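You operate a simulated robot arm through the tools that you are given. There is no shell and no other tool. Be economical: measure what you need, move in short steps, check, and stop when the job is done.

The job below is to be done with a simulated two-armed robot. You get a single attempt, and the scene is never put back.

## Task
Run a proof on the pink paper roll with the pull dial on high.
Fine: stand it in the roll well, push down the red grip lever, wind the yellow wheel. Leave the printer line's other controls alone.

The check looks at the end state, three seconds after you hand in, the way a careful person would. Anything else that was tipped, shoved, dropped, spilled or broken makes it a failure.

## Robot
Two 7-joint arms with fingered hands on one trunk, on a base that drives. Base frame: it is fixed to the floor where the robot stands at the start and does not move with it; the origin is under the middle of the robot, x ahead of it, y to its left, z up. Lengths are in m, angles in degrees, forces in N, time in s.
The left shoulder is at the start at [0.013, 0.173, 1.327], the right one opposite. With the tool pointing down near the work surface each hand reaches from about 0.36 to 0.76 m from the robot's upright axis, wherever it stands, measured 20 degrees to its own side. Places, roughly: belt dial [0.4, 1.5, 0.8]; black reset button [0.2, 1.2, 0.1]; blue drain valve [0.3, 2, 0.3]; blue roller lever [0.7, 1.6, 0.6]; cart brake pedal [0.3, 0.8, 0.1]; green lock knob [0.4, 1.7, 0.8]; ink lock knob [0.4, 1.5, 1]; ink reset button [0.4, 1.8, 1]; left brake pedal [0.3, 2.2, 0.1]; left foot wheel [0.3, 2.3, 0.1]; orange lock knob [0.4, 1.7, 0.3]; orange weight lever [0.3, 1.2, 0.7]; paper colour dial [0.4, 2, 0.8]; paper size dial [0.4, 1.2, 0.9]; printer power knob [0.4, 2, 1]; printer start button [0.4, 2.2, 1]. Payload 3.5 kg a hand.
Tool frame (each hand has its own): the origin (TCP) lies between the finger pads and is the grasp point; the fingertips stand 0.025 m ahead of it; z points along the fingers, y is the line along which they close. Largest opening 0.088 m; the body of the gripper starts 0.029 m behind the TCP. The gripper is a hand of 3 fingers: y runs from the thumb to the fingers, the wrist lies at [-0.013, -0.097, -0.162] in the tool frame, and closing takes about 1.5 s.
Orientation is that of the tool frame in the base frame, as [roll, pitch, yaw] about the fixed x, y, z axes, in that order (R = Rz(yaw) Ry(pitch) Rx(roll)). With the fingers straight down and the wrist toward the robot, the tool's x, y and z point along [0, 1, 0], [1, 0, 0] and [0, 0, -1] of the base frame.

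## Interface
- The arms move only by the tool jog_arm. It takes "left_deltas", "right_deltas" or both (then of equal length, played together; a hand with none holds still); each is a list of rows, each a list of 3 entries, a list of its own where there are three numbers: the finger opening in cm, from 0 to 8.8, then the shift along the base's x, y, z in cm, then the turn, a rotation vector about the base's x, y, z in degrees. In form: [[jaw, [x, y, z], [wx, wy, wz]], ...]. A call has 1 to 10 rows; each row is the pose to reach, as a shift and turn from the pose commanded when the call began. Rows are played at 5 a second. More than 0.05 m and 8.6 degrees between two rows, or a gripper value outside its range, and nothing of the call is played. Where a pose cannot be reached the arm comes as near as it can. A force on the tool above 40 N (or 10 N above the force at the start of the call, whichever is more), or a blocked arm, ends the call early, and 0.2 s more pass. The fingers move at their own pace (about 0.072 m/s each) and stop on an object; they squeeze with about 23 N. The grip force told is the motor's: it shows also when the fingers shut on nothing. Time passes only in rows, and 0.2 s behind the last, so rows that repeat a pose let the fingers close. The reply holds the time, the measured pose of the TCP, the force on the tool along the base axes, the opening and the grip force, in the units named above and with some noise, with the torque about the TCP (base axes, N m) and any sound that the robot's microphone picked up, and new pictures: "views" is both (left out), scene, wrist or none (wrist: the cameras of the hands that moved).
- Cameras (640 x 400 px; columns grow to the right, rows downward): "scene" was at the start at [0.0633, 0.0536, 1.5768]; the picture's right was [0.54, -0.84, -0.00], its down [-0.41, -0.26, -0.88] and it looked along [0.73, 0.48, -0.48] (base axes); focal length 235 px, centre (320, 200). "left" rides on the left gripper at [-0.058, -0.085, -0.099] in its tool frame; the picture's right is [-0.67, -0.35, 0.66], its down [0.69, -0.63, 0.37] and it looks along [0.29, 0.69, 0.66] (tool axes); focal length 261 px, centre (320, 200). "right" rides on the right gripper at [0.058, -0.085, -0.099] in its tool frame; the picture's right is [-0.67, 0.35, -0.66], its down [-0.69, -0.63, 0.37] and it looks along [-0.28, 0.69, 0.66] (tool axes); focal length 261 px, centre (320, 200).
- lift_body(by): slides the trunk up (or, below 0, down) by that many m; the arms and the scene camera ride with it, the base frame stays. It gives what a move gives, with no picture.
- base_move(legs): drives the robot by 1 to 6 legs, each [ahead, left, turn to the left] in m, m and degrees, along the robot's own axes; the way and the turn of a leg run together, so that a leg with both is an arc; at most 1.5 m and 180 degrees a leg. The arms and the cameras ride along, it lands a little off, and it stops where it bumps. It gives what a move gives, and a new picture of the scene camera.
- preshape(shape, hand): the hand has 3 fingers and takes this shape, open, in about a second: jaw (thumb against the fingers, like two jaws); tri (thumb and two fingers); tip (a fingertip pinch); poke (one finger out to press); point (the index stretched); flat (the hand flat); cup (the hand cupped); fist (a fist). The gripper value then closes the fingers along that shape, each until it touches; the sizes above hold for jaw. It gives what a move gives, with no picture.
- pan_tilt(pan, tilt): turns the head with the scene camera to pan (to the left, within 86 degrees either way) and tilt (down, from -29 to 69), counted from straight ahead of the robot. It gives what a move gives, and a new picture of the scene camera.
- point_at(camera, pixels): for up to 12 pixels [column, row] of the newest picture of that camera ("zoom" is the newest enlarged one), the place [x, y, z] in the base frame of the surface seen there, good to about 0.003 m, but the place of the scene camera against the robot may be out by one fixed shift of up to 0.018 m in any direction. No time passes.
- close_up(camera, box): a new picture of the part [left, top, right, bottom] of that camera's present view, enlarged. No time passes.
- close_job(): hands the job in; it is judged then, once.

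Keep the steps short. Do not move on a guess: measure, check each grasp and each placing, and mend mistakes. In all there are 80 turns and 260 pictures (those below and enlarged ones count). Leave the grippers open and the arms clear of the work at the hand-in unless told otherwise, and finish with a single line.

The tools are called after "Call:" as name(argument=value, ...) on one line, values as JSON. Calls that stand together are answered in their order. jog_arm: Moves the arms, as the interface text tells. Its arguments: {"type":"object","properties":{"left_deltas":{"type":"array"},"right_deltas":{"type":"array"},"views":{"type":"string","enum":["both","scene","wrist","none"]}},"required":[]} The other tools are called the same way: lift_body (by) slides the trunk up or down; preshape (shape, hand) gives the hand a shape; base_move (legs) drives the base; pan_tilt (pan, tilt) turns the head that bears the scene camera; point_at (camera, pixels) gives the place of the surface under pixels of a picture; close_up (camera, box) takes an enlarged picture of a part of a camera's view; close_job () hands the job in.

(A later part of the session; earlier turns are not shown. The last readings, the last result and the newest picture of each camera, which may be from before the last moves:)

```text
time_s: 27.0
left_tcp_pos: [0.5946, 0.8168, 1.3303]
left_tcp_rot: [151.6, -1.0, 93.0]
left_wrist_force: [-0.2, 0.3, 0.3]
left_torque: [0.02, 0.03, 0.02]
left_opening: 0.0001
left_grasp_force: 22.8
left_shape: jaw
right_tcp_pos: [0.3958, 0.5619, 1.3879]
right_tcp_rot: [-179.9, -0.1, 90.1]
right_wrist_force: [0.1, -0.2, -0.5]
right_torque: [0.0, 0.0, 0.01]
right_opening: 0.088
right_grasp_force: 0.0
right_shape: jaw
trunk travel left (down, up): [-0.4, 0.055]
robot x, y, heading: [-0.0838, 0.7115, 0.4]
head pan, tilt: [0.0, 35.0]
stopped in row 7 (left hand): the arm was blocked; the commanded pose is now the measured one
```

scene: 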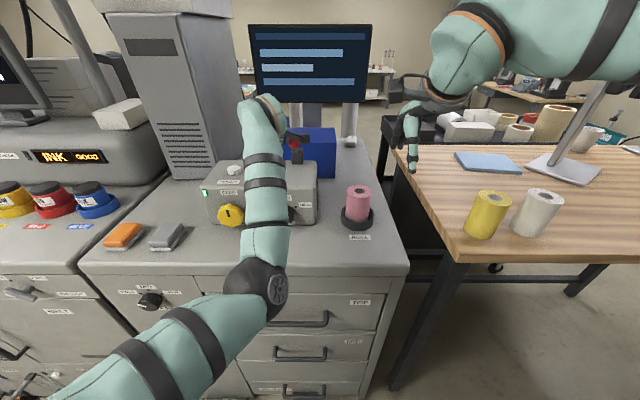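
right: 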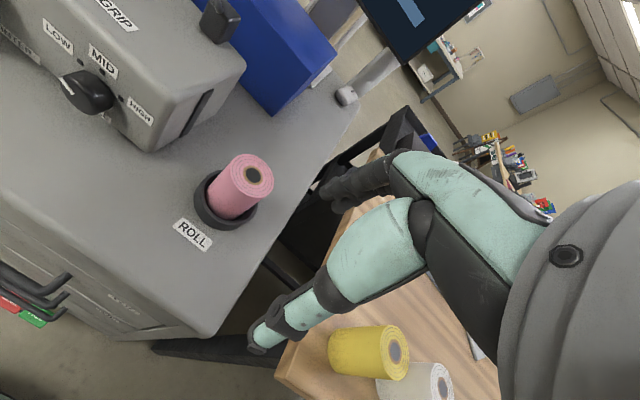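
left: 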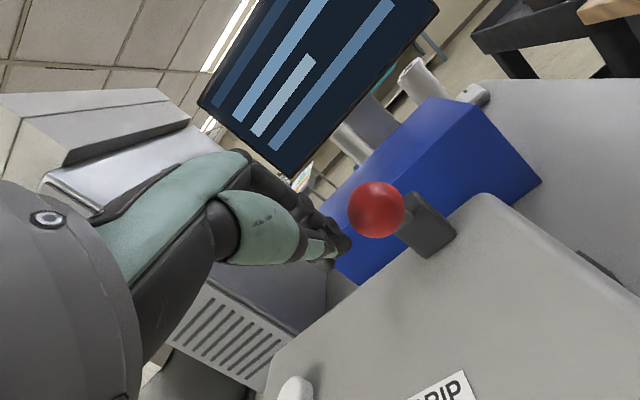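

The left arm cannot come this far inward (it drifted left and blocked), and the lever is untouched. I'll raise the hand, then drive the base right 0.2 m so that the lever lies on the left arm's own side.

Call:
jog_arm(left_deltas=[[0, [0, 0.5, 4], [0, 0, 0]], [0, [0, 1, 8], [0, 0, 0]], [0, [-3, 1, 12], [0, 0, 0]], [0, [-7, 1, 14], [0, 0, 0]], [0, [-11, 1, 14], [0, 0, 0]]], views="none")

Call:
base_move(legs=[[0, -0.2, 0]])

```text
time_s: 28.4
left_tcp_pos: [0.4896, 0.8758, 1.4863]
left_tcp_rot: [150.0, -0.1, 98.3]
left_wrist_force: [0.2, -0.8, -0.3]
left_torque: [-0.01, 0.0, 0.01]
left_opening: 0.0002
left_grasp_force: 22.9
left_shape: jaw
right_tcp_pos: [0.3958, 0.5623, 1.3882]
right_tcp_rot: [-179.8, -0.1, 90.2]
right_wrist_force: [-0.2, 0.7, 0.3]
right_torque: [-0.01, 0.0, 0.02]
right_opening: 0.0878
right_grasp_force: 0.1
right_shape: jaw
trunk travel left (down, up): [-0.4, 0.055]
robot x, y, heading: [-0.0812, 0.7091, 0.5]
head pan, tilt: [0.0, 35.0]
stopped in row 5 (left hand): the arm was blocked; the commanded pose is now the measured one
```

```text
time_s: 30.0
left_tcp_pos: [0.4893, 0.6854, 1.4866]
left_tcp_rot: [149.9, 0.1, 98.1]
left_wrist_force: [0.0, 0.6, 0.5]
left_torque: [-0.02, -0.03, 0.0]
left_opening: 0.0001
left_grasp_force: 23.3
left_shape: jaw
right_tcp_pos: [0.3974, 0.3707, 1.3895]
right_tcp_rot: [-179.9, 0.1, 90.2]
right_wrist_force: [0.3, 0.6, -0.2]
right_torque: [-0.04, -0.01, -0.02]
right_opening: 0.0879
right_grasp_force: 0.1
right_shape: jaw
trunk travel left (down, up): [-0.4, 0.055]
robot x, y, heading: [-0.0809, 0.5127, 0.3]
head pan, tilt: [0.0, 35.0]
```

scene: 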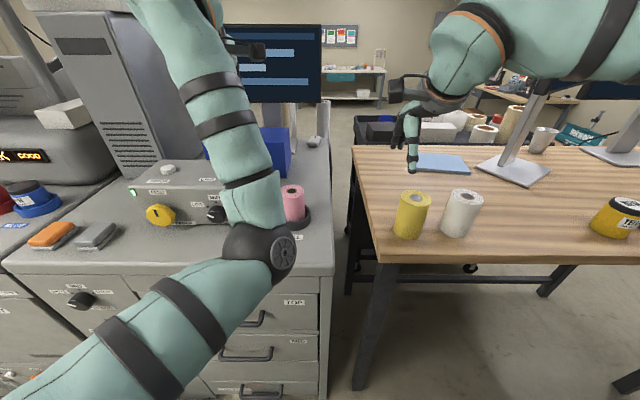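

The base is now at y 0.51. I'll move the left hand over the ball (tip about 3 cm above) with the yaw corrected.

Call:
jog_arm(left_deltas=[[0, [0, 4, 0], [0, 0, -4]], [0, [1, 8, 0], [0, 0, -8]], [0, [5, 9.6, 0], [0, 0, -8]], [0, [9, 9.6, -2], [0, 0, -8]], [0, [11, 9.6, -5], [0, 0, -8]], [0, [11, 9.6, -9], [0, 0, -8]], [0, [11, 9.6, -10.5], [0, 0, -8]], [0, [11, 9.6, -10.5], [0, 0, -8]]])

```text
time_s: 31.8
left_tcp_pos: [0.5984, 0.7749, 1.3823]
left_tcp_rot: [149.8, -0.1, 90.2]
left_wrist_force: [0.4, 0.2, -0.5]
left_torque: [0.02, 0.02, -0.01]
left_opening: 0.0
left_grasp_force: 22.7
left_shape: jaw
right_tcp_pos: [0.3971, 0.3661, 1.3896]
right_tcp_rot: [-179.9, -0.1, 90.2]
right_wrist_force: [-0.5, 0.5, -0.6]
right_torque: [0.02, -0.02, -0.01]
right_opening: 0.0881
right_grasp_force: 0.0
right_shape: jaw
trunk travel left (down, up): [-0.4, 0.055]
robot x, y, heading: [-0.0773, 0.516, 0.3]
head pan, tilt: [0.0, 35.0]
```

scene: 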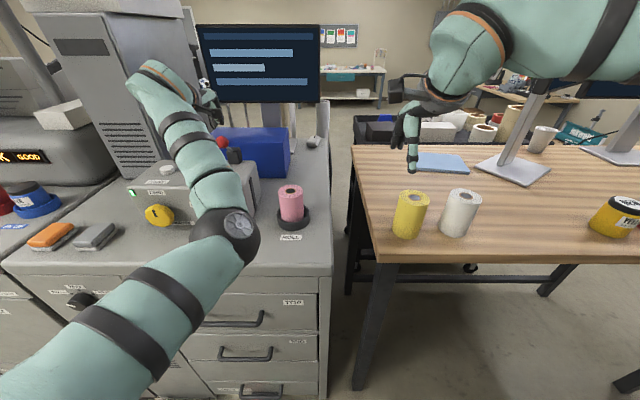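
left: 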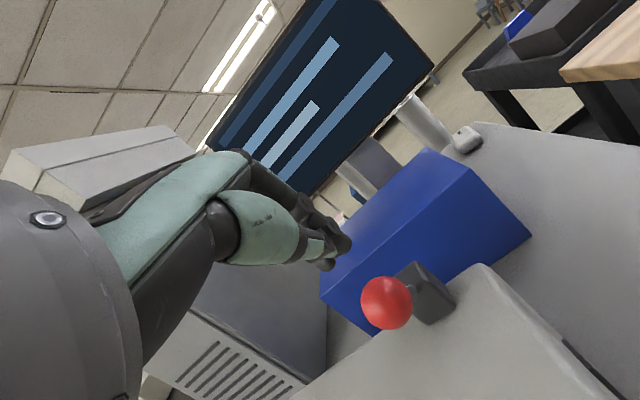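

Now it tracks. Check ball and tip positions from the left camera.

Call:
point_at(camera="left", pixels=[[386, 303], [386, 280], [363, 303], [409, 303], [386, 326], [345, 245], [330, 265]])

```text
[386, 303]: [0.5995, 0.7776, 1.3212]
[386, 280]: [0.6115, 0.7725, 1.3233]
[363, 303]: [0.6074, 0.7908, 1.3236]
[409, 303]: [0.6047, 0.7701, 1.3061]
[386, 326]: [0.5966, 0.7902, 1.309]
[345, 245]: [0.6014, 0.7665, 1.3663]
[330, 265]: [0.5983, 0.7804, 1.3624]
```

The tip is about 5 mm right of the ball's centre. I'll shift +0.5 cm y and +0.6 cm x, go down, then push along the arc.

Call:
jog_arm(left_deltas=[[0, [0.6, 0.5, -1], [0, 0, 0]], [0, [0.6, 0.5, -2.8], [0, 0, 0]], [0, [0.3, 0.5, -3.8], [0, 0, 0]], [0, [-0.2, 0.5, -4.8], [0, 0, 0]], [0, [-0.8, 0.5, -5.8], [0, 0, 0]], [0, [-1.4, 0.5, -6.8], [0, 0, 0]], [0, [-1.4, 0.5, -6.8], [0, 0, 0]]])

```text
time_s: 33.4
left_tcp_pos: [0.5833, 0.7812, 1.3148]
left_tcp_rot: [149.9, 0.0, 90.1]
left_wrist_force: [-1.0, 0.0, 0.8]
left_torque: [-0.04, -0.02, 0.01]
left_opening: 0.0
left_grasp_force: 22.8
left_shape: jaw
right_tcp_pos: [0.3958, 0.3666, 1.3878]
right_tcp_rot: [-179.9, -0.1, 90.2]
right_wrist_force: [0.3, -0.3, -0.8]
right_torque: [0.01, -0.07, -0.01]
right_opening: 0.0877
right_grasp_force: 0.0
right_shape: jaw
trunk travel left (down, up): [-0.4, 0.055]
robot x, y, heading: [-0.0807, 0.516, -0.1]
head pan, tilt: [0.0, 35.0]
```

scene: 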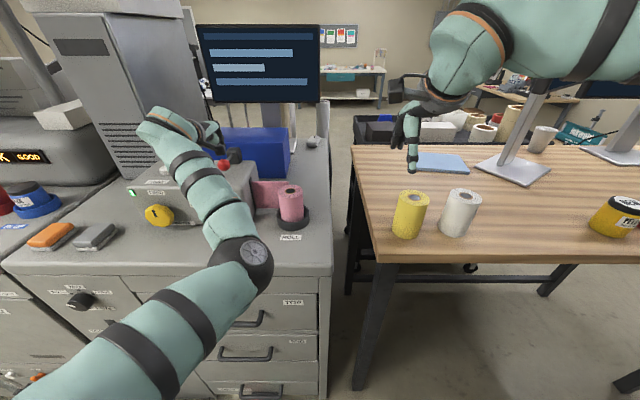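
left: 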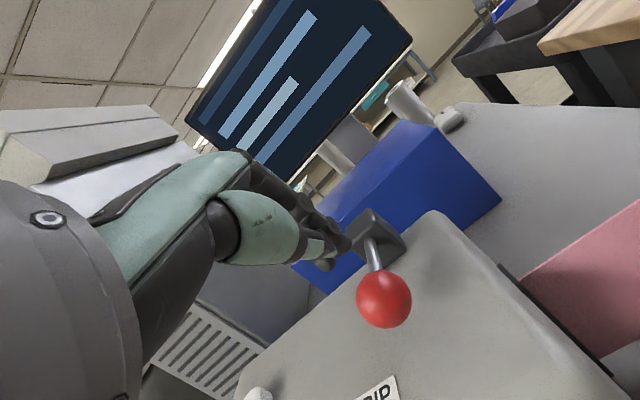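

The lever has moved down, and a pink paper strip now runs from the roll into the box. Check the lever's position.

Call:
point_at(camera="left", pixels=[[384, 300], [384, 275], [374, 250], [384, 325], [375, 225]])

Call:
close_up(camera="left", box=[280, 180, 480, 360])

```text
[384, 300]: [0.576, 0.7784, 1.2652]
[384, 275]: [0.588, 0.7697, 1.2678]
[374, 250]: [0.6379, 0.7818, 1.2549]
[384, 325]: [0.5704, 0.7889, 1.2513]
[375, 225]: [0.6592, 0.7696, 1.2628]
```

```text
2.22 times, centred on (380, 270) of left
```

zoom: 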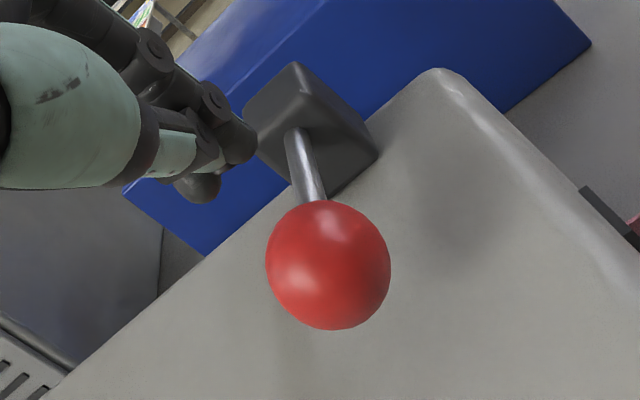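

The lever is fully down (ball now at z about 1.255). I'll retreat up and back, gradually pitching the fingers to point forward toward the front panel.

Call:
jog_arm(left_deltas=[[0, [0, 0, 4], [0, 0, 0]], [0, [-4, 0.5, 6], [0, 0, 0]], [0, [-8, 1, 6], [0, -8, 0]], [0, [-12, 1.5, 6], [0, -16, 0]], [0, [-15, 2, 5], [0, -24, 0]], [0, [-18, 2.5, 3], [0, -32, 0]], [0, [-20, 2.5, 0], [0, -40, 0]], [0, [-20, 2.5, -2], [0, -48, 0]], [0, [-20, 2.5, -4], [0, -56, 0]], [0, [-20, 2.5, -6], [0, -60, 0]]])

```text
time_s: 35.6
left_tcp_pos: [0.3743, 0.6924, 1.3334]
left_tcp_rot: [91.9, -0.2, 92.5]
left_wrist_force: [0.4, 0.7, -0.2]
left_torque: [-0.04, 0.03, 0.0]
left_opening: 0.0
left_grasp_force: 23.5
left_shape: jaw
left hand out of reach, approached as far as the arm can: row 6, 7, 8, 9, 10
right_tcp_pos: [0.3958, 0.3632, 1.3884]
right_tcp_rot: [-179.8, -0.3, 90.1]
right_wrist_force: [0.5, -1.1, 0.1]
right_torque: [0.0, 0.01, -0.01]
right_opening: 0.0879
right_grasp_force: 0.1
right_shape: jaw
trunk travel left (down, up): [-0.4, 0.055]
robot x, y, heading: [-0.0802, 0.5168, 0.7]
head pan, tilt: [0.0, 35.0]
```

scene: 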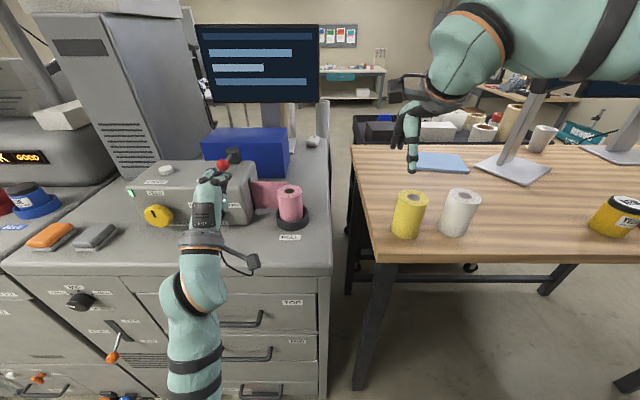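
left: 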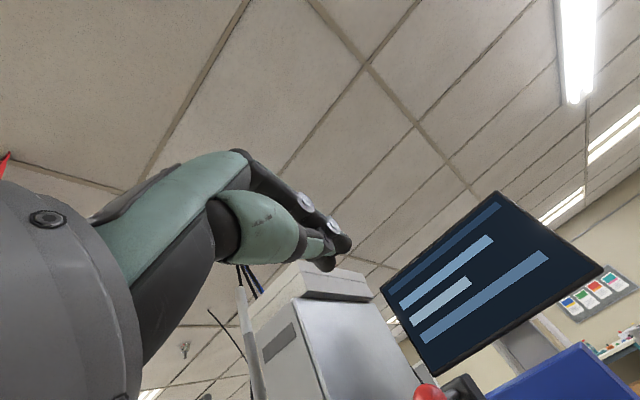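

The wrist is too close to the shoulder for this pose. I'll back the base up 0.13 m and lower the trunk 0.15 m so the arm can reach the front panel straight on.

Call:
base_move(legs=[[-0.13, 0, 0]])

Call:
lift_body(by=-0.15)

Call:
pan_tilt(pan=25, tilt=25)

```text
time_s: 36.9
left_tcp_pos: [0.2437, 0.6938, 1.3324]
left_tcp_rot: [92.3, -0.2, 92.3]
left_wrist_force: [0.4, 0.2, -0.2]
left_torque: [0.0, 0.02, 0.0]
left_opening: 0.0
left_grasp_force: 23.1
left_shape: jaw
right_tcp_pos: [0.2671, 0.3634, 1.3872]
right_tcp_rot: [-179.7, -0.1, 90.2]
right_wrist_force: [0.1, 0.1, -0.4]
right_torque: [0.03, -0.01, 0.02]
right_opening: 0.088
right_grasp_force: 0.1
right_shape: jaw
trunk travel left (down, up): [-0.4, 0.055]
robot x, y, heading: [-0.2147, 0.5181, 0.2]
head pan, tilt: [0.0, 35.0]
```

scene: 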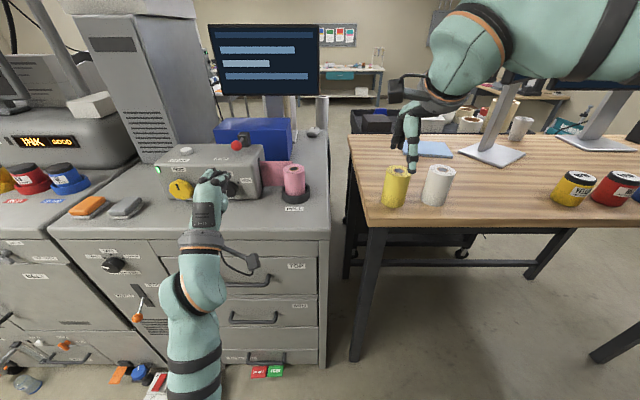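

```text
time_s: 38.6
left_tcp_pos: [0.2416, 0.6941, 1.1832]
left_tcp_rot: [92.0, -0.3, 92.4]
left_wrist_force: [0.5, -0.7, 0.6]
left_torque: [0.0, 0.02, 0.01]
left_opening: 0.0002
left_grasp_force: 23.0
left_shape: jaw
right_tcp_pos: [0.2628, 0.3637, 1.238]
right_tcp_rot: [-179.9, -0.1, 90.0]
right_wrist_force: [0.0, -0.7, 0.8]
right_torque: [-0.01, 0.02, 0.0]
right_opening: 0.0881
right_grasp_force: 0.0
right_shape: jaw
trunk travel left (down, up): [-0.25, 0.205]
robot x, y, heading: [-0.2094, 0.5122, -0.2]
head pan, tilt: [0.0, 35.0]
```

```text
time_s: 39.5
left_tcp_pos: [0.2402, 0.6929, 1.183]
left_tcp_rot: [91.9, -0.3, 92.4]
left_wrist_force: [0.4, 0.0, 0.8]
left_torque: [0.03, -0.01, -0.02]
left_opening: 0.0
left_grasp_force: 23.3
left_shape: jaw
right_tcp_pos: [0.2631, 0.3645, 1.2375]
right_tcp_rot: [-179.8, -0.2, 90.1]
right_wrist_force: [-0.1, 0.1, -0.1]
right_torque: [-0.05, -0.02, 0.0]
right_opening: 0.0877
right_grasp_force: 0.1
right_shape: jaw
trunk travel left (down, up): [-0.25, 0.205]
robot x, y, heading: [-0.2117, 0.5158, 0.0]
head pan, tilt: [25.0, 25.0]
```

scene: 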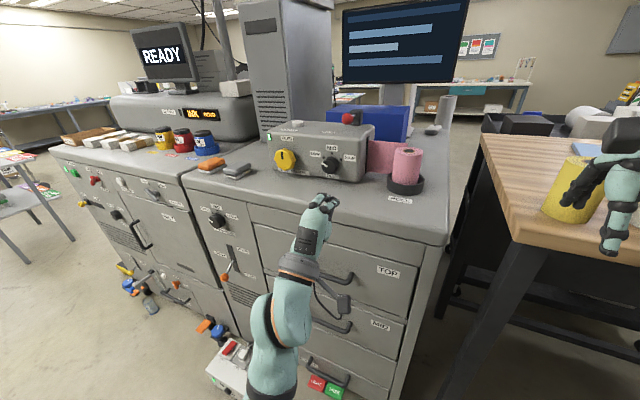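

Good view of the panel. Zoom in and measure.

Call:
close_up(camera="scene", box=[262, 110, 382, 190])

```text
5.00 times, centred on (322, 150) of scene
```

zoom: 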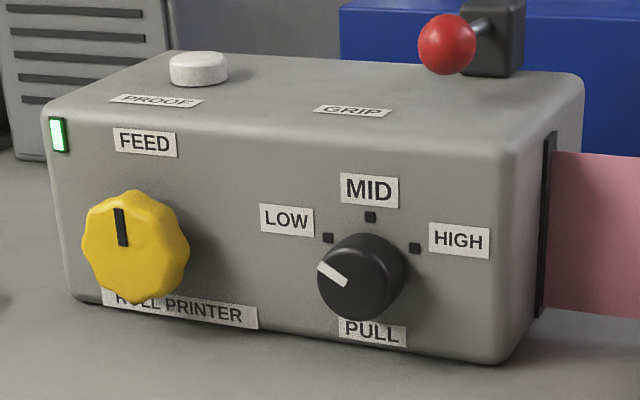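

The pointer is at LOW, so it needs about 100–120° clockwise to HIGH. Measure the knob, face and wheel.

Call:
point_at(camera="zoom", pixels=[[345, 284], [320, 285], [376, 290], [350, 250], [345, 312], [414, 248], [328, 238], [370, 217], [440, 320], [125, 250], [90, 245], [200, 67]])

Call:
point_at(camera="zoom", pixels=[[122, 195], [130, 295], [165, 255], [220, 200], [225, 270], [260, 150], [395, 270], [380, 245]])

```text
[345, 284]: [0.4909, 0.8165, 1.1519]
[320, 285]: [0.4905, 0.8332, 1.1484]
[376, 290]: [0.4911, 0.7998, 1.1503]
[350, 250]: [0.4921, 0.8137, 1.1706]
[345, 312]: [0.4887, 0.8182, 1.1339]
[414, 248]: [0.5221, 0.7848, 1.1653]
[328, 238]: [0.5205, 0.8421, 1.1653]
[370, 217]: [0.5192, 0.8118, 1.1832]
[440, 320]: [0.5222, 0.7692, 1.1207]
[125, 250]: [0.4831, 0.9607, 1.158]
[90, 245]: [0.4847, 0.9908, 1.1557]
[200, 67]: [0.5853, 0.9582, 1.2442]
```

```text
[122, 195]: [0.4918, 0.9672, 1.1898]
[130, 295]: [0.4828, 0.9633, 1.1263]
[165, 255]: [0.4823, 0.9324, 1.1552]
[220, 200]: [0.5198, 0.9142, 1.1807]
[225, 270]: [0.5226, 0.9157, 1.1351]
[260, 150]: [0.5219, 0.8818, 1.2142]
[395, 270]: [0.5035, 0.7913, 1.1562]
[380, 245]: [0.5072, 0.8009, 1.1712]
```

Corrected: knob front at x 0.500, panel face at 0.531, knob axis at y 0.812, z 1.141, diameter about 0.037; wheel axis at (y 0.96, z 1.147), diameter about 0.064. Next, the countertop's front edge and surface for clearance.

Call:
point_at(camera="scene", pixels=[[300, 200], [250, 185], [220, 182], [350, 225], [260, 195], [210, 178], [240, 165], [300, 185]])

```text
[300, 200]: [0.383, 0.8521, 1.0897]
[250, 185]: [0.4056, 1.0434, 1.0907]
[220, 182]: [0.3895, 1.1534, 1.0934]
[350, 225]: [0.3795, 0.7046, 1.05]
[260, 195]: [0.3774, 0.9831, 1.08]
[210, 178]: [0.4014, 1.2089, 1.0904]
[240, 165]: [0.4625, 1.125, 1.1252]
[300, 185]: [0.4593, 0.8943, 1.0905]
```

The counter edge is at x about 0.39, surface z about 1.08. With the fingers pitched about 28° down, the wrist lies on the knob's axis, so I can turn the hand about that axis. First I'll move to hover in front of the knob.

Call:
jog_arm(left_deltas=[[0, [4, 0, 2], [0, 7, 0]], [0, [8, 0, 4], [0, 14, 0]], [0, [10, 4, 4], [0, 21, 0]], [0, [10, 8, 4], [0, 26, 0]], [0, [10, 11, 4], [0, 26, 0]], [0, [10, 11, 4], [0, 26, 0]]])

```text
time_s: 41.1
left_tcp_pos: [0.3352, 0.836, 1.2357]
left_tcp_rot: [116.9, -3.6, 96.0]
left_wrist_force: [-0.6, 0.2, -0.3]
left_torque: [-0.01, 0.02, -0.01]
left_opening: 0.0
left_grasp_force: 23.0
left_shape: jaw
right_tcp_pos: [0.2632, 0.3629, 1.2379]
right_tcp_rot: [-180.0, -0.1, 90.0]
right_wrist_force: [-0.4, -0.3, 0.9]
right_torque: [0.0, 0.01, -0.01]
right_opening: 0.0882
right_grasp_force: 0.2
right_shape: jaw
trunk travel left (down, up): [-0.25, 0.205]
robot x, y, heading: [-0.2147, 0.5142, 0.1]
head pan, tilt: [25.0, 25.0]
stopped in row 6 (left hand): the arm was blocked; the commanded pose is now the measured one
```

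scene: 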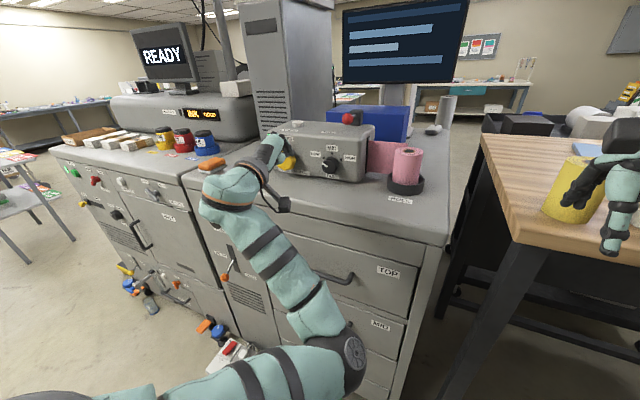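
left: 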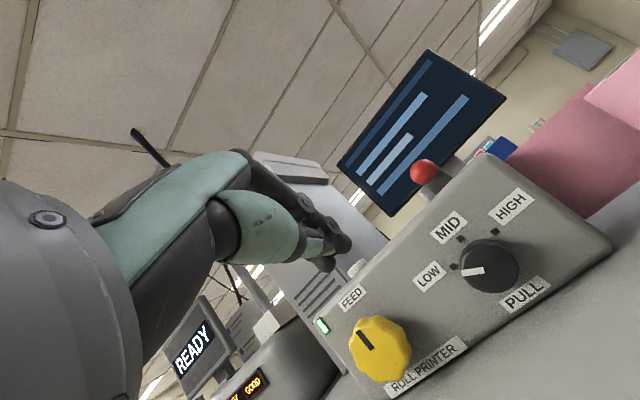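

The arm settled with a usable pose (27° down). The left camera now sees the dial clearly, so I'll measure there.

Call:
point_at(camera="left", pixels=[[484, 268], [463, 270], [505, 268], [490, 244], [482, 290], [460, 239], [495, 231], [455, 267], [380, 347], [352, 350], [412, 360], [365, 322]])

Call:
close_up(camera="left", box=[400, 180, 560, 320])

```text
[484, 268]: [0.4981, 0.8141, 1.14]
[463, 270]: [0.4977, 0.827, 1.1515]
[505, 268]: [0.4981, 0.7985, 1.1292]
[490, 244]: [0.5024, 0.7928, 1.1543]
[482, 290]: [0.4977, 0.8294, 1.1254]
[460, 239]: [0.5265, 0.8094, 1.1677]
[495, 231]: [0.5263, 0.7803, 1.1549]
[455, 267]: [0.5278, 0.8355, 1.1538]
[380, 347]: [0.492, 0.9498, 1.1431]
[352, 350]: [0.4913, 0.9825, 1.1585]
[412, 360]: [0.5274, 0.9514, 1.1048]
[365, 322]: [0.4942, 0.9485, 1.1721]
```

```text
2.86 times, centred on (480, 250) of left
```

zoom: 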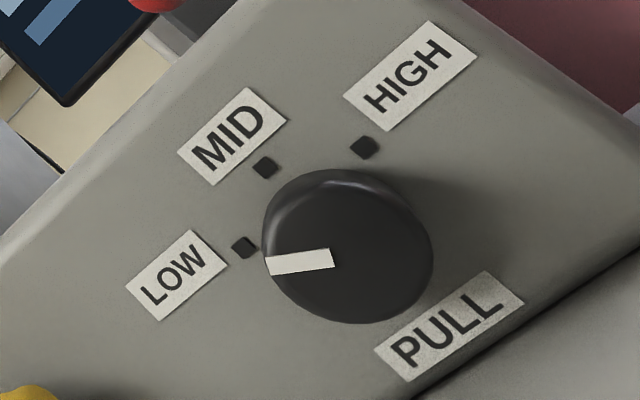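

The centre is (0.811, 1.140) and the pointer is indeed at LOW; HIGH is about 120° clockwise. I'll open to 5.5 cm, come in line with the knob axis at x about 0.42, and undo the yaw error.

Call:
jog_arm(left_deltas=[[5.5, [0, -1, -3], [0, 0, -3]], [5.5, [1, -2, -6], [0, 0, -6]], [5.5, [3, -2.5, -9.5], [0, 0, -6]], [5.5, [6, -2.5, -9.5], [0, 0, -6]], [5.5, [8.5, -2.5, -9.5], [0, 0, -6]], [5.5, [8.5, -2.5, -9.5], [0, 0, -6]]])

```text
time_s: 41.8
left_tcp_pos: [0.3286, 0.9112, 1.1218]
left_tcp_rot: [122.2, -7.5, 99.4]
left_wrist_force: [0.4, 1.2, -0.2]
left_torque: [0.02, -0.02, -0.01]
left_opening: 0.0551
left_grasp_force: 0.1
left_shape: jaw
left hand out of reach, approached as far as the arm can: row 1
right_tcp_pos: [0.2642, 0.3666, 1.2377]
right_tcp_rot: [-179.8, 0.0, 90.1]
right_wrist_force: [2.0, -0.3, 0.5]
right_torque: [0.02, 0.06, 0.0]
right_opening: 0.0877
right_grasp_force: 0.1
right_shape: jaw
trunk travel left (down, up): [-0.25, 0.205]
robot x, y, heading: [-0.2096, 0.5107, 0.1]
head pan, tilt: [25.0, 25.0]
stopped in row 3 (left hand): the arm was blocked; the commanded pose is now the measured one
```

scene: 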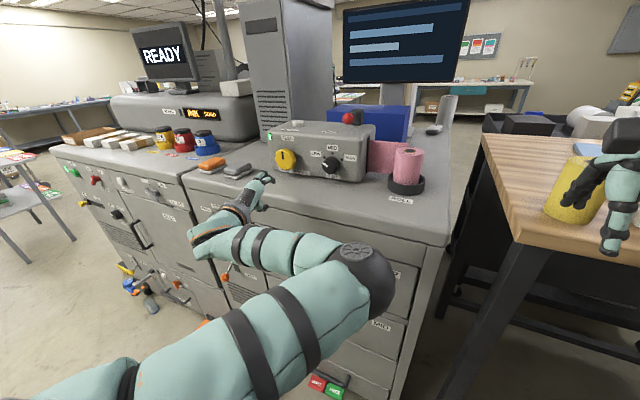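
left: 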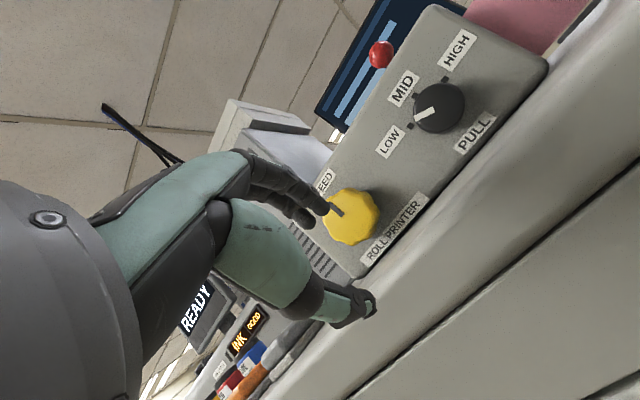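

The forearm came up against something: the elbow is swung inward in front of the cabinet. I'll check where it lies.

Call:
point_at(camera="scene", pixels=[[355, 255], [300, 250], [265, 240], [230, 230], [215, 245], [262, 185], [240, 210], [250, 300], [320, 285]])

Call:
close_up(camera="scene", box=[170, 150, 430, 340])

```text
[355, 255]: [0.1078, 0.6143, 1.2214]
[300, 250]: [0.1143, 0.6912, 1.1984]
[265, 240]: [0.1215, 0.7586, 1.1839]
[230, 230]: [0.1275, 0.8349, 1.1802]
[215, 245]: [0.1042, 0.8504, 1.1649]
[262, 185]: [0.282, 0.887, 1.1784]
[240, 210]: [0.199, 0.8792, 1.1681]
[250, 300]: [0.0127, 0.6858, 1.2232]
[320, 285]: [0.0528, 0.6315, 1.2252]
```

```text
2.11 times, centred on (300, 245) of scene
```

zoom: 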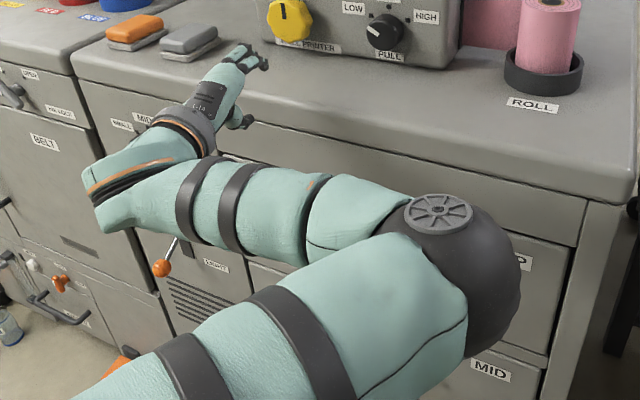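

The arm is clear of everything and only limited by its own joints. I'll take another approach: raise the trunk again and come to the knob from above, with fingers straddling it left and right. First lift.

Call:
lift_body(by=0.15)

Call:
jog_arm(left_deltas=[[5.5, [0, 2, 3], [0, 8, 0]], [5.5, [0, 3, 6], [0, 16, 0]], [5.5, [2, 3, 9], [0, 24, 0]], [5.5, [4, 3, 12], [0, 32, 0]], [5.5, [6, 3, 14], [0, 40, 0]], [5.5, [8, 3, 14], [0, 48, 0]], [5.5, [9, 3, 14], [0, 54, 0]], [5.5, [9, 3, 14], [0, 54, 0]]])

```text
time_s: 43.6
left_tcp_pos: [0.3277, 0.9079, 1.2725]
left_tcp_rot: [122.2, -7.5, 99.2]
left_wrist_force: [-0.1, -0.2, 0.9]
left_torque: [-0.02, 0.04, -0.01]
left_opening: 0.0549
left_grasp_force: 0.0
left_shape: jaw
right_tcp_pos: [0.2633, 0.3647, 1.3892]
right_tcp_rot: [-180.0, -0.1, 90.0]
right_wrist_force: [-0.6, 0.1, 0.4]
right_torque: [0.01, -0.01, 0.02]
right_opening: 0.0878
right_grasp_force: 0.0
right_shape: jaw
trunk travel left (down, up): [-0.4, 0.055]
robot x, y, heading: [-0.2142, 0.5143, 0.3]
head pan, tilt: [25.0, 25.0]
```

```text
time_s: 45.4
left_tcp_pos: [0.4174, 0.9395, 1.4109]
left_tcp_rot: [177.1, -11.8, 89.4]
left_wrist_force: [-0.4, 0.1, 0.6]
left_torque: [-0.01, -0.01, 0.01]
left_opening: 0.0553
left_grasp_force: 0.0
left_shape: jaw
right_tcp_pos: [0.2631, 0.3644, 1.3892]
right_tcp_rot: [-179.8, -0.1, 90.1]
right_wrist_force: [-0.3, -0.7, -0.8]
right_torque: [-0.01, 0.02, 0.03]
right_opening: 0.0878
right_grasp_force: 0.1
right_shape: jaw
trunk travel left (down, up): [-0.4, 0.055]
robot x, y, heading: [-0.2127, 0.5177, -0.2]
head pan, tilt: [25.0, 25.0]
```

scene: 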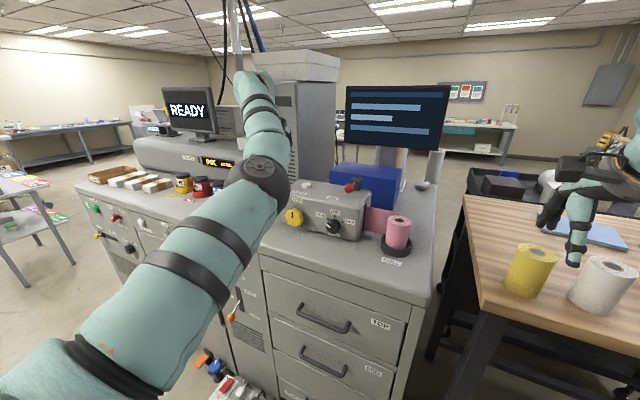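
left: 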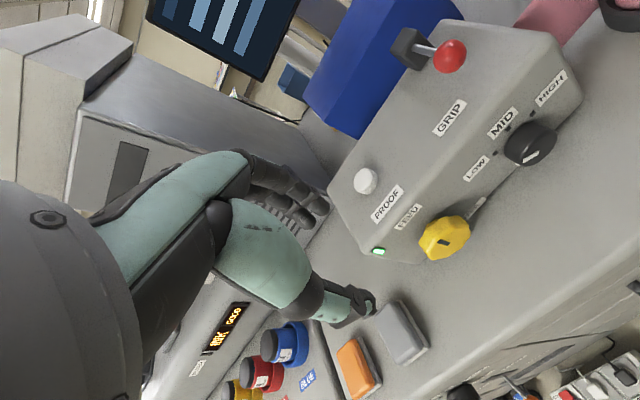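

Good posture again. Now turn the hand −90° about vertical so the fingers close along y and lean slightly forward.

Call:
jog_arm(left_deltas=[[6, [0, 0, 0], [0, 0, -8]], [6, [0, 0, 0], [0, 0, -16]], [6, [0, 0, 0], [0, 0, -24]], [6, [0, 0, 0], [0, 0, -32]], [6, [0, 0, 0], [0, 0, -40]], [6, [0, 0, 0], [0, 0, -48]], [6, [0, 0, 0], [0, 0, -56]], [6, [0, 0, 0], [0, 0, -64]], [6, [0, 0, 0], [0, 0, -72]], [6, [0, 0, 0], [0, 0, -80]]])

```text
time_s: 47.6
left_tcp_pos: [0.3631, 0.8618, 1.4395]
left_tcp_rot: [176.9, -11.8, 17.2]
left_wrist_force: [0.0, 0.6, 0.6]
left_torque: [-0.02, 0.02, 0.0]
left_opening: 0.0598
left_grasp_force: 0.1
left_shape: jaw
left hand out of reach, approached as far as the arm can: row 5, 6, 7, 8, 9, 10
right_tcp_pos: [0.2636, 0.3647, 1.3886]
right_tcp_rot: [-179.8, -0.1, 90.1]
right_wrist_force: [0.5, -0.1, 0.9]
right_torque: [0.01, -0.01, 0.01]
right_opening: 0.088
right_grasp_force: 0.0
right_shape: jaw
trunk travel left (down, up): [-0.4, 0.055]
robot x, y, heading: [-0.2136, 0.5141, 0.0]
head pan, tilt: [25.0, 25.0]
```

scene: 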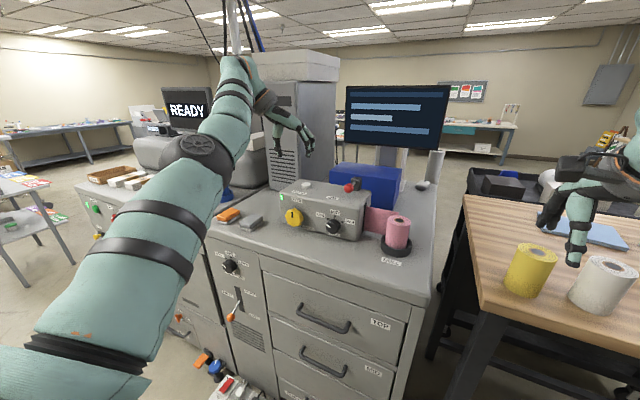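
left: 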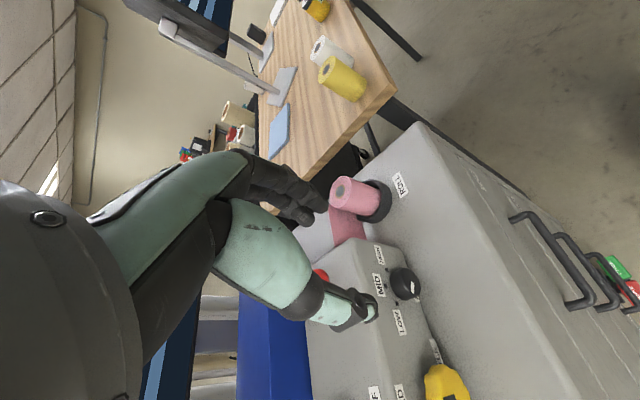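

Orientation is workable, but the wrist would be too far. I'll drive the base forward 0.15 and left 0.10 (hands are high and clear).

Call:
base_move(legs=[[0, 0.1, 0], [0.15, 0, 0]])

Call:
pan_tilt(pan=12, tilt=40)

```text
time_s: 49.7
left_tcp_pos: [0.5113, 0.9599, 1.4386]
left_tcp_rot: [176.9, -12.0, 17.1]
left_wrist_force: [0.0, -0.1, 0.3]
left_torque: [-0.03, 0.0, 0.01]
left_opening: 0.0598
left_grasp_force: 0.0
left_shape: jaw
right_tcp_pos: [0.4098, 0.4644, 1.3906]
right_tcp_rot: [179.9, 0.0, 89.9]
right_wrist_force: [1.0, 0.5, 0.2]
right_torque: [-0.02, -0.01, -0.01]
right_opening: 0.0881
right_grasp_force: 0.2
right_shape: jaw
trunk travel left (down, up): [-0.4, 0.055]
robot x, y, heading: [-0.0599, 0.6138, -0.4]
head pan, tilt: [25.0, 25.0]
```

scene: 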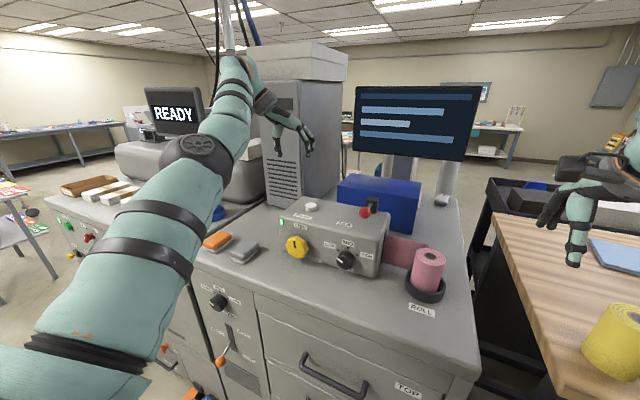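

```text
time_s: 50.5
left_tcp_pos: [0.5154, 0.9577, 1.4368]
left_tcp_rot: [176.9, -11.8, 17.0]
left_wrist_force: [0.2, -0.4, -0.9]
left_torque: [0.0, -0.03, 0.04]
left_opening: 0.06
left_grasp_force: 0.2
left_shape: jaw
right_tcp_pos: [0.4134, 0.4618, 1.3876]
right_tcp_rot: [-179.9, -0.2, 89.9]
right_wrist_force: [-0.3, 0.0, 0.0]
right_torque: [-0.01, 0.04, -0.03]
right_opening: 0.0879
right_grasp_force: 0.1
right_shape: jaw
trunk travel left (down, up): [-0.4, 0.055]
robot x, y, heading: [-0.0624, 0.6146, 0.0]
head pan, tilt: [12.0, 40.0]
```

scene: 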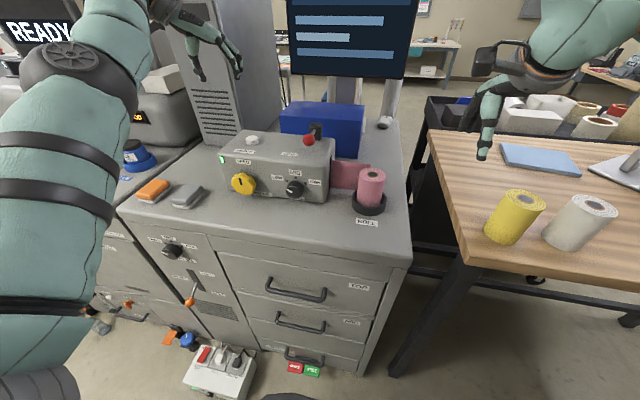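

Now bring the hand to just in front of and above the knob.

Call:
jog_arm(left_deltas=[[6, [-3, -3, -2], [0, 0, 0]], [6, [-5.5, -6, -4], [0, 0, 0]], [6, [-5.5, -9, -7], [0, 0, 0]], [6, [-5.5, -12, -10], [0, 0, 0]], [6, [-5.5, -14.7, -13], [0, 0, 0]], [6, [-5.5, -14.7, -13], [0, 0, 0]]])

```text
time_s: 52.1
left_tcp_pos: [0.4611, 0.8379, 1.3108]
left_tcp_rot: [175.2, -11.9, 21.1]
left_wrist_force: [-0.3, 0.0, 1.1]
left_torque: [0.02, 0.03, 0.02]
left_opening: 0.0601
left_grasp_force: 0.1
left_shape: jaw
left hand out of reach, approached as far as the arm can: row 1
right_tcp_pos: [0.4129, 0.464, 1.3889]
right_tcp_rot: [-179.9, 0.0, 89.9]
right_wrist_force: [0.1, 0.4, 0.6]
right_torque: [-0.02, 0.0, 0.01]
right_opening: 0.0878
right_grasp_force: 0.0
right_shape: jaw
trunk travel left (down, up): [-0.4, 0.055]
robot x, y, heading: [-0.0619, 0.6124, -0.1]
head pan, tilt: [12.0, 40.0]
stopped in row 6 (left hand): the arm was blocked; the commanded pose is now the measured one
```

scene: 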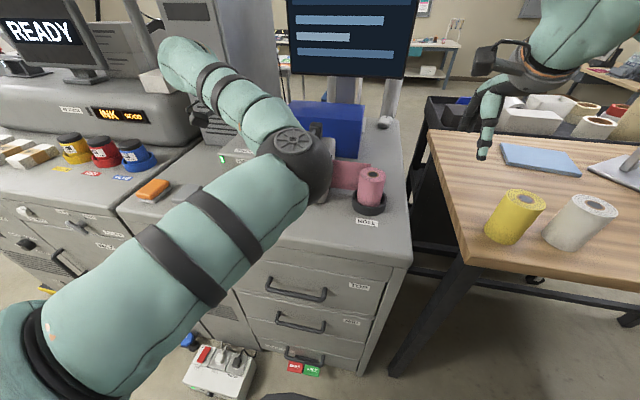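
left: 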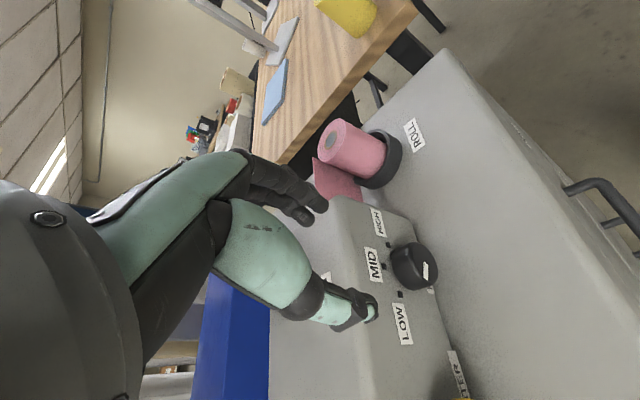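

The yaw limit of this arm is in the way. Turning the base to the right should make these hand directions natural. First raise the hand, and check where the pedals on the floor are.

Call:
point_at(camera="scene", pixels=[[205, 355], [238, 358], [215, 395], [190, 380], [255, 375], [300, 368]])

Call:
jog_arm(left_deltas=[[6, [-2, 0, 4], [0, 0, 3]], [6, [-3, 1, 8], [0, 0, 10]], [6, [-3, 2, 12], [0, 0, 18]], [6, [-3, 3, 14], [0, 0, 26]], [6, [-3, 4, 14], [0, 0, 34]], [6, [-3, 4, 14], [0, 0, 42]], [6, [-3, 4, 14], [0, 0, 50]], [6, [-3, 4, 14], [0, 0, 58]], [6, [-3, 4, 14], [0, 0, 66]]], views="none")

```text
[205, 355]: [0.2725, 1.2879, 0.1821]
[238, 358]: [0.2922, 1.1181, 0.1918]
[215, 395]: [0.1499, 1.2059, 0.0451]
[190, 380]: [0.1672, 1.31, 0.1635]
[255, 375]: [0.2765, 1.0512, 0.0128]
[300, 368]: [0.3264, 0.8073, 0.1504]
```

```text
time_s: 54.1
left_tcp_pos: [0.4301, 0.872, 1.4524]
left_tcp_rot: [175.3, -12.1, 86.8]
left_wrist_force: [0.4, -0.4, -0.5]
left_torque: [0.0, 0.0, -0.01]
left_opening: 0.06
left_grasp_force: 0.0
left_shape: jaw
right_tcp_pos: [0.4136, 0.4609, 1.3884]
right_tcp_rot: [-179.9, 0.0, 89.8]
right_wrist_force: [-0.4, -0.8, -0.3]
right_torque: [-0.01, -0.03, 0.02]
right_opening: 0.0878
right_grasp_force: 0.0
right_shape: jaw
trunk travel left (down, up): [-0.4, 0.055]
robot x, y, heading: [-0.0614, 0.6134, -0.1]
head pan, tilt: [12.0, 40.0]
```

The pedal box is at y 1.05–1.3, well away. I'll back up 0.2, go left 0.1, then turn right 30°.

Call:
base_move(legs=[[-0.205, 0, 0], [0, 0.095, 0], [0, 0, -30]])

Call:
pan_tilt(pan=45, tilt=32)

```text
time_s: 57.9
left_tcp_pos: [0.2899, 0.6798, 1.4528]
left_tcp_rot: [175.3, -12.1, 56.1]
left_wrist_force: [0.2, 0.9, 0.1]
left_torque: [-0.03, -0.01, -0.02]
left_opening: 0.0601
left_grasp_force: 0.0
left_shape: jaw
right_tcp_pos: [0.0678, 0.335, 1.3882]
right_tcp_rot: [-179.9, 0.0, 59.2]
right_wrist_force: [0.6, -1.1, -0.5]
right_torque: [-0.02, 0.01, 0.0]
right_opening: 0.0877
right_grasp_force: 0.1
right_shape: jaw
trunk travel left (down, up): [-0.4, 0.055]
robot x, y, heading: [-0.2644, 0.7072, -30.8]
head pan, tilt: [12.0, 40.0]
```

scene: 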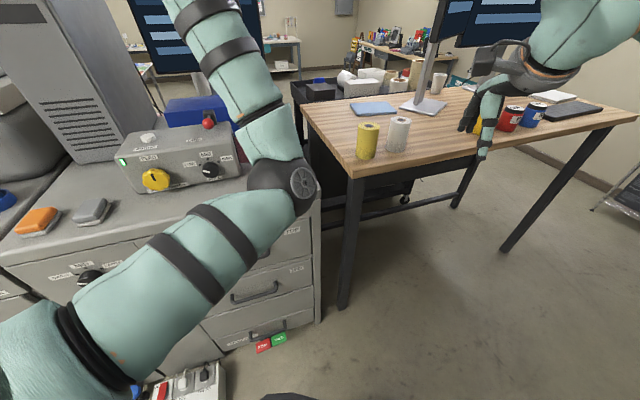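

```text
time_s: 58.9
left_tcp_pos: [0.2917, 0.6783, 1.4517]
left_tcp_rot: [175.3, -12.1, 56.1]
left_wrist_force: [-0.2, 0.3, 0.0]
left_torque: [0.02, 0.01, 0.02]
left_opening: 0.0599
left_grasp_force: 0.0
left_shape: jaw
right_tcp_pos: [0.0667, 0.3327, 1.3892]
right_tcp_rot: [179.9, -0.1, 59.2]
right_wrist_force: [-0.1, 0.5, -0.2]
right_torque: [-0.04, 0.01, 0.01]
right_opening: 0.088
right_grasp_force: 0.0
right_shape: jaw
trunk travel left (down, up): [-0.4, 0.055]
robot x, y, heading: [-0.2651, 0.7056, -30.3]
head pan, tilt: [45.0, 32.0]
```

scene: 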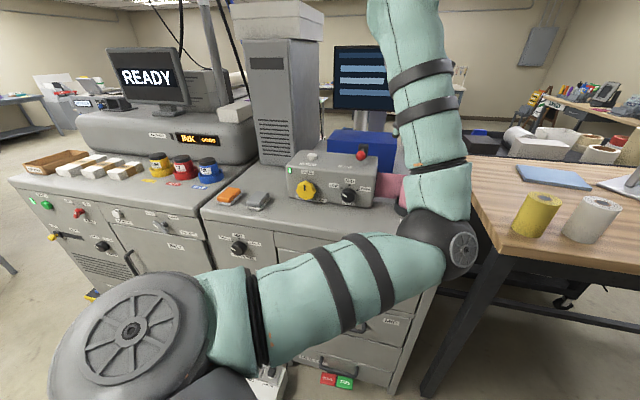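

Now swing the left hand to y about 0.85 and set yaw to straight ahead (+34°).

Call:
jog_arm(left_deltas=[[6, [1, 4, 0], [0, 0, 7]], [6, [3, 8, 0], [0, 0, 14]], [6, [5, 12, 0], [0, 0, 21]], [6, [7, 15, -2], [0, 0, 28]], [6, [8, 17, -4], [0, 0, 34]], [6, [8, 17, -4], [0, 0, 34]]], views="scene")

```text
time_s: 60.3
left_tcp_pos: [0.3693, 0.8523, 1.4143]
left_tcp_rot: [175.3, -12.0, 90.2]
left_wrist_force: [0.1, 0.1, 0.4]
left_torque: [0.01, -0.02, 0.01]
left_opening: 0.0602
left_grasp_force: 0.1
left_shape: jaw
right_tcp_pos: [0.0666, 0.3343, 1.3885]
right_tcp_rot: [-179.9, -0.1, 59.1]
right_wrist_force: [0.0, -0.7, -0.4]
right_torque: [0.01, -0.01, 0.04]
right_opening: 0.0879
right_grasp_force: 0.0
right_shape: jaw
trunk travel left (down, up): [-0.4, 0.055]
robot x, y, heading: [-0.264, 0.7091, -30.9]
head pan, tilt: [45.0, 32.0]
```

scene: 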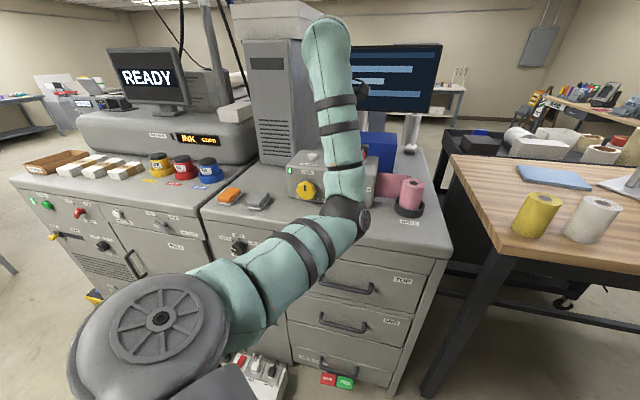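

Tracks well. Now pitch the fingers up to about 28° below horizontal while removing the sideways lean, keeping 1.29 height and x about 0.43.

Call:
jog_arm(left_deltas=[[6, [2, 0, -1], [-1.4, -7.2, -0.7]], [6, [4, 0, -3], [-2.8, -14.4, -1.5]], [6, [6, 0, -5], [-4.1, -21.7, -2.2]], [6, [6, 0, -7], [-5.5, -29, -3]], [6, [6, 0, -9], [-6.9, -36.2, -3.7]], [6, [6, 0, -11], [-8.2, -43.5, -4.5]], [6, [6, 0, -12.5], [-9.6, -50.7, -5.2]], [6, [6, 0, -12.5], [-11, -58, -6]], [6, [6, 0, -12.5], [-11, -58, -6]]])

```text
time_s: 62.3
left_tcp_pos: [0.4309, 0.8489, 1.287]
left_tcp_rot: [117.1, 0.1, 90.2]
left_wrist_force: [-0.8, 0.4, 0.5]
left_torque: [-0.02, 0.0, 0.01]
left_opening: 0.06
left_grasp_force: 0.0
left_shape: jaw
right_tcp_pos: [0.0661, 0.3345, 1.3886]
right_tcp_rot: [-180.0, -0.1, 59.3]
right_wrist_force: [-1.2, 0.1, -0.3]
right_torque: [0.02, 0.01, 0.01]
right_opening: 0.0878
right_grasp_force: 0.1
right_shape: jaw
trunk travel left (down, up): [-0.4, 0.055]
robot x, y, heading: [-0.2662, 0.705, -30.6]
head pan, tilt: [45.0, 32.0]
```

scene: 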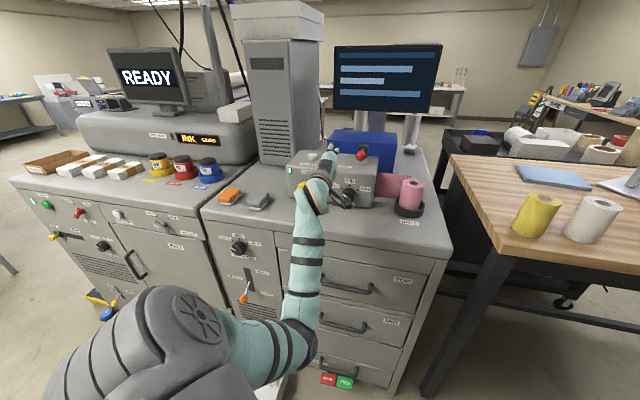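
left: 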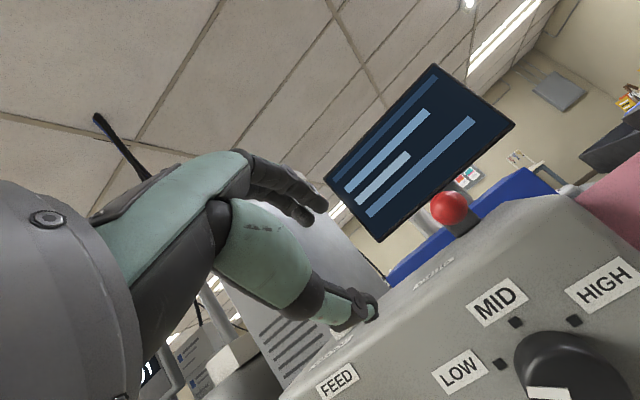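

Exactly as planned. Now lower to the knob's axis (y 0.811, z 1.141), still in front.

Call:
jog_arm(left_deltas=[[5.5, [-1, -1.5, -4.3], [0, 0, 0]], [5.5, [-1, -3, -8.5], [0, 0, 0]], [5.5, [-1, -3.8, -12.5], [0, 0, 0]], [5.5, [-1, -3.8, -14.6], [0, 0, 0]], [5.5, [-1, -3.8, -14.6], [0, 0, 0]]])

```text
time_s: 63.5
left_tcp_pos: [0.4179, 0.8082, 1.1432]
left_tcp_rot: [117.3, 0.0, 90.5]
left_wrist_force: [0.1, 0.0, -0.6]
left_torque: [0.02, -0.04, 0.02]
left_opening: 0.0554
left_grasp_force: 0.1
left_shape: jaw
left hand out of reach, approached as far as the arm can: row 4, 5
right_tcp_pos: [0.0667, 0.3352, 1.3881]
right_tcp_rot: [-179.9, 0.0, 59.3]
right_wrist_force: [0.9, 0.1, 0.0]
right_torque: [0.0, 0.0, 0.01]
right_opening: 0.088
right_grasp_force: 0.2
right_shape: jaw
trunk travel left (down, up): [-0.4, 0.055]
robot x, y, heading: [-0.2645, 0.7037, -30.5]
head pan, tilt: [45.0, 32.0]
```

scene: 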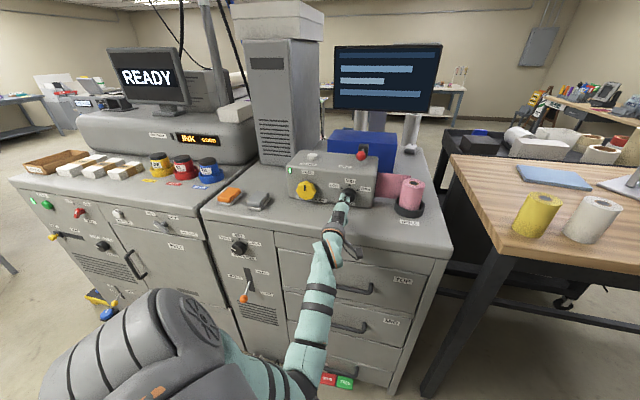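
left: 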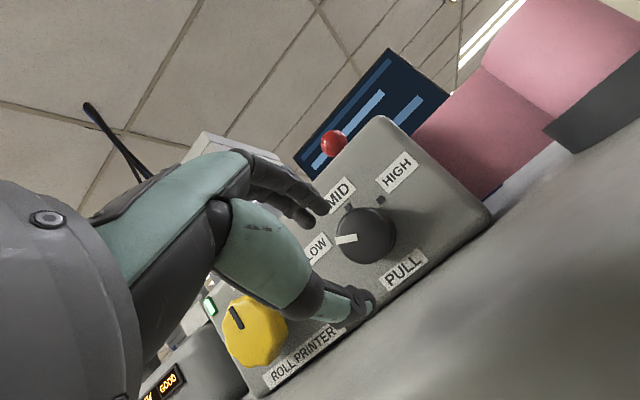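

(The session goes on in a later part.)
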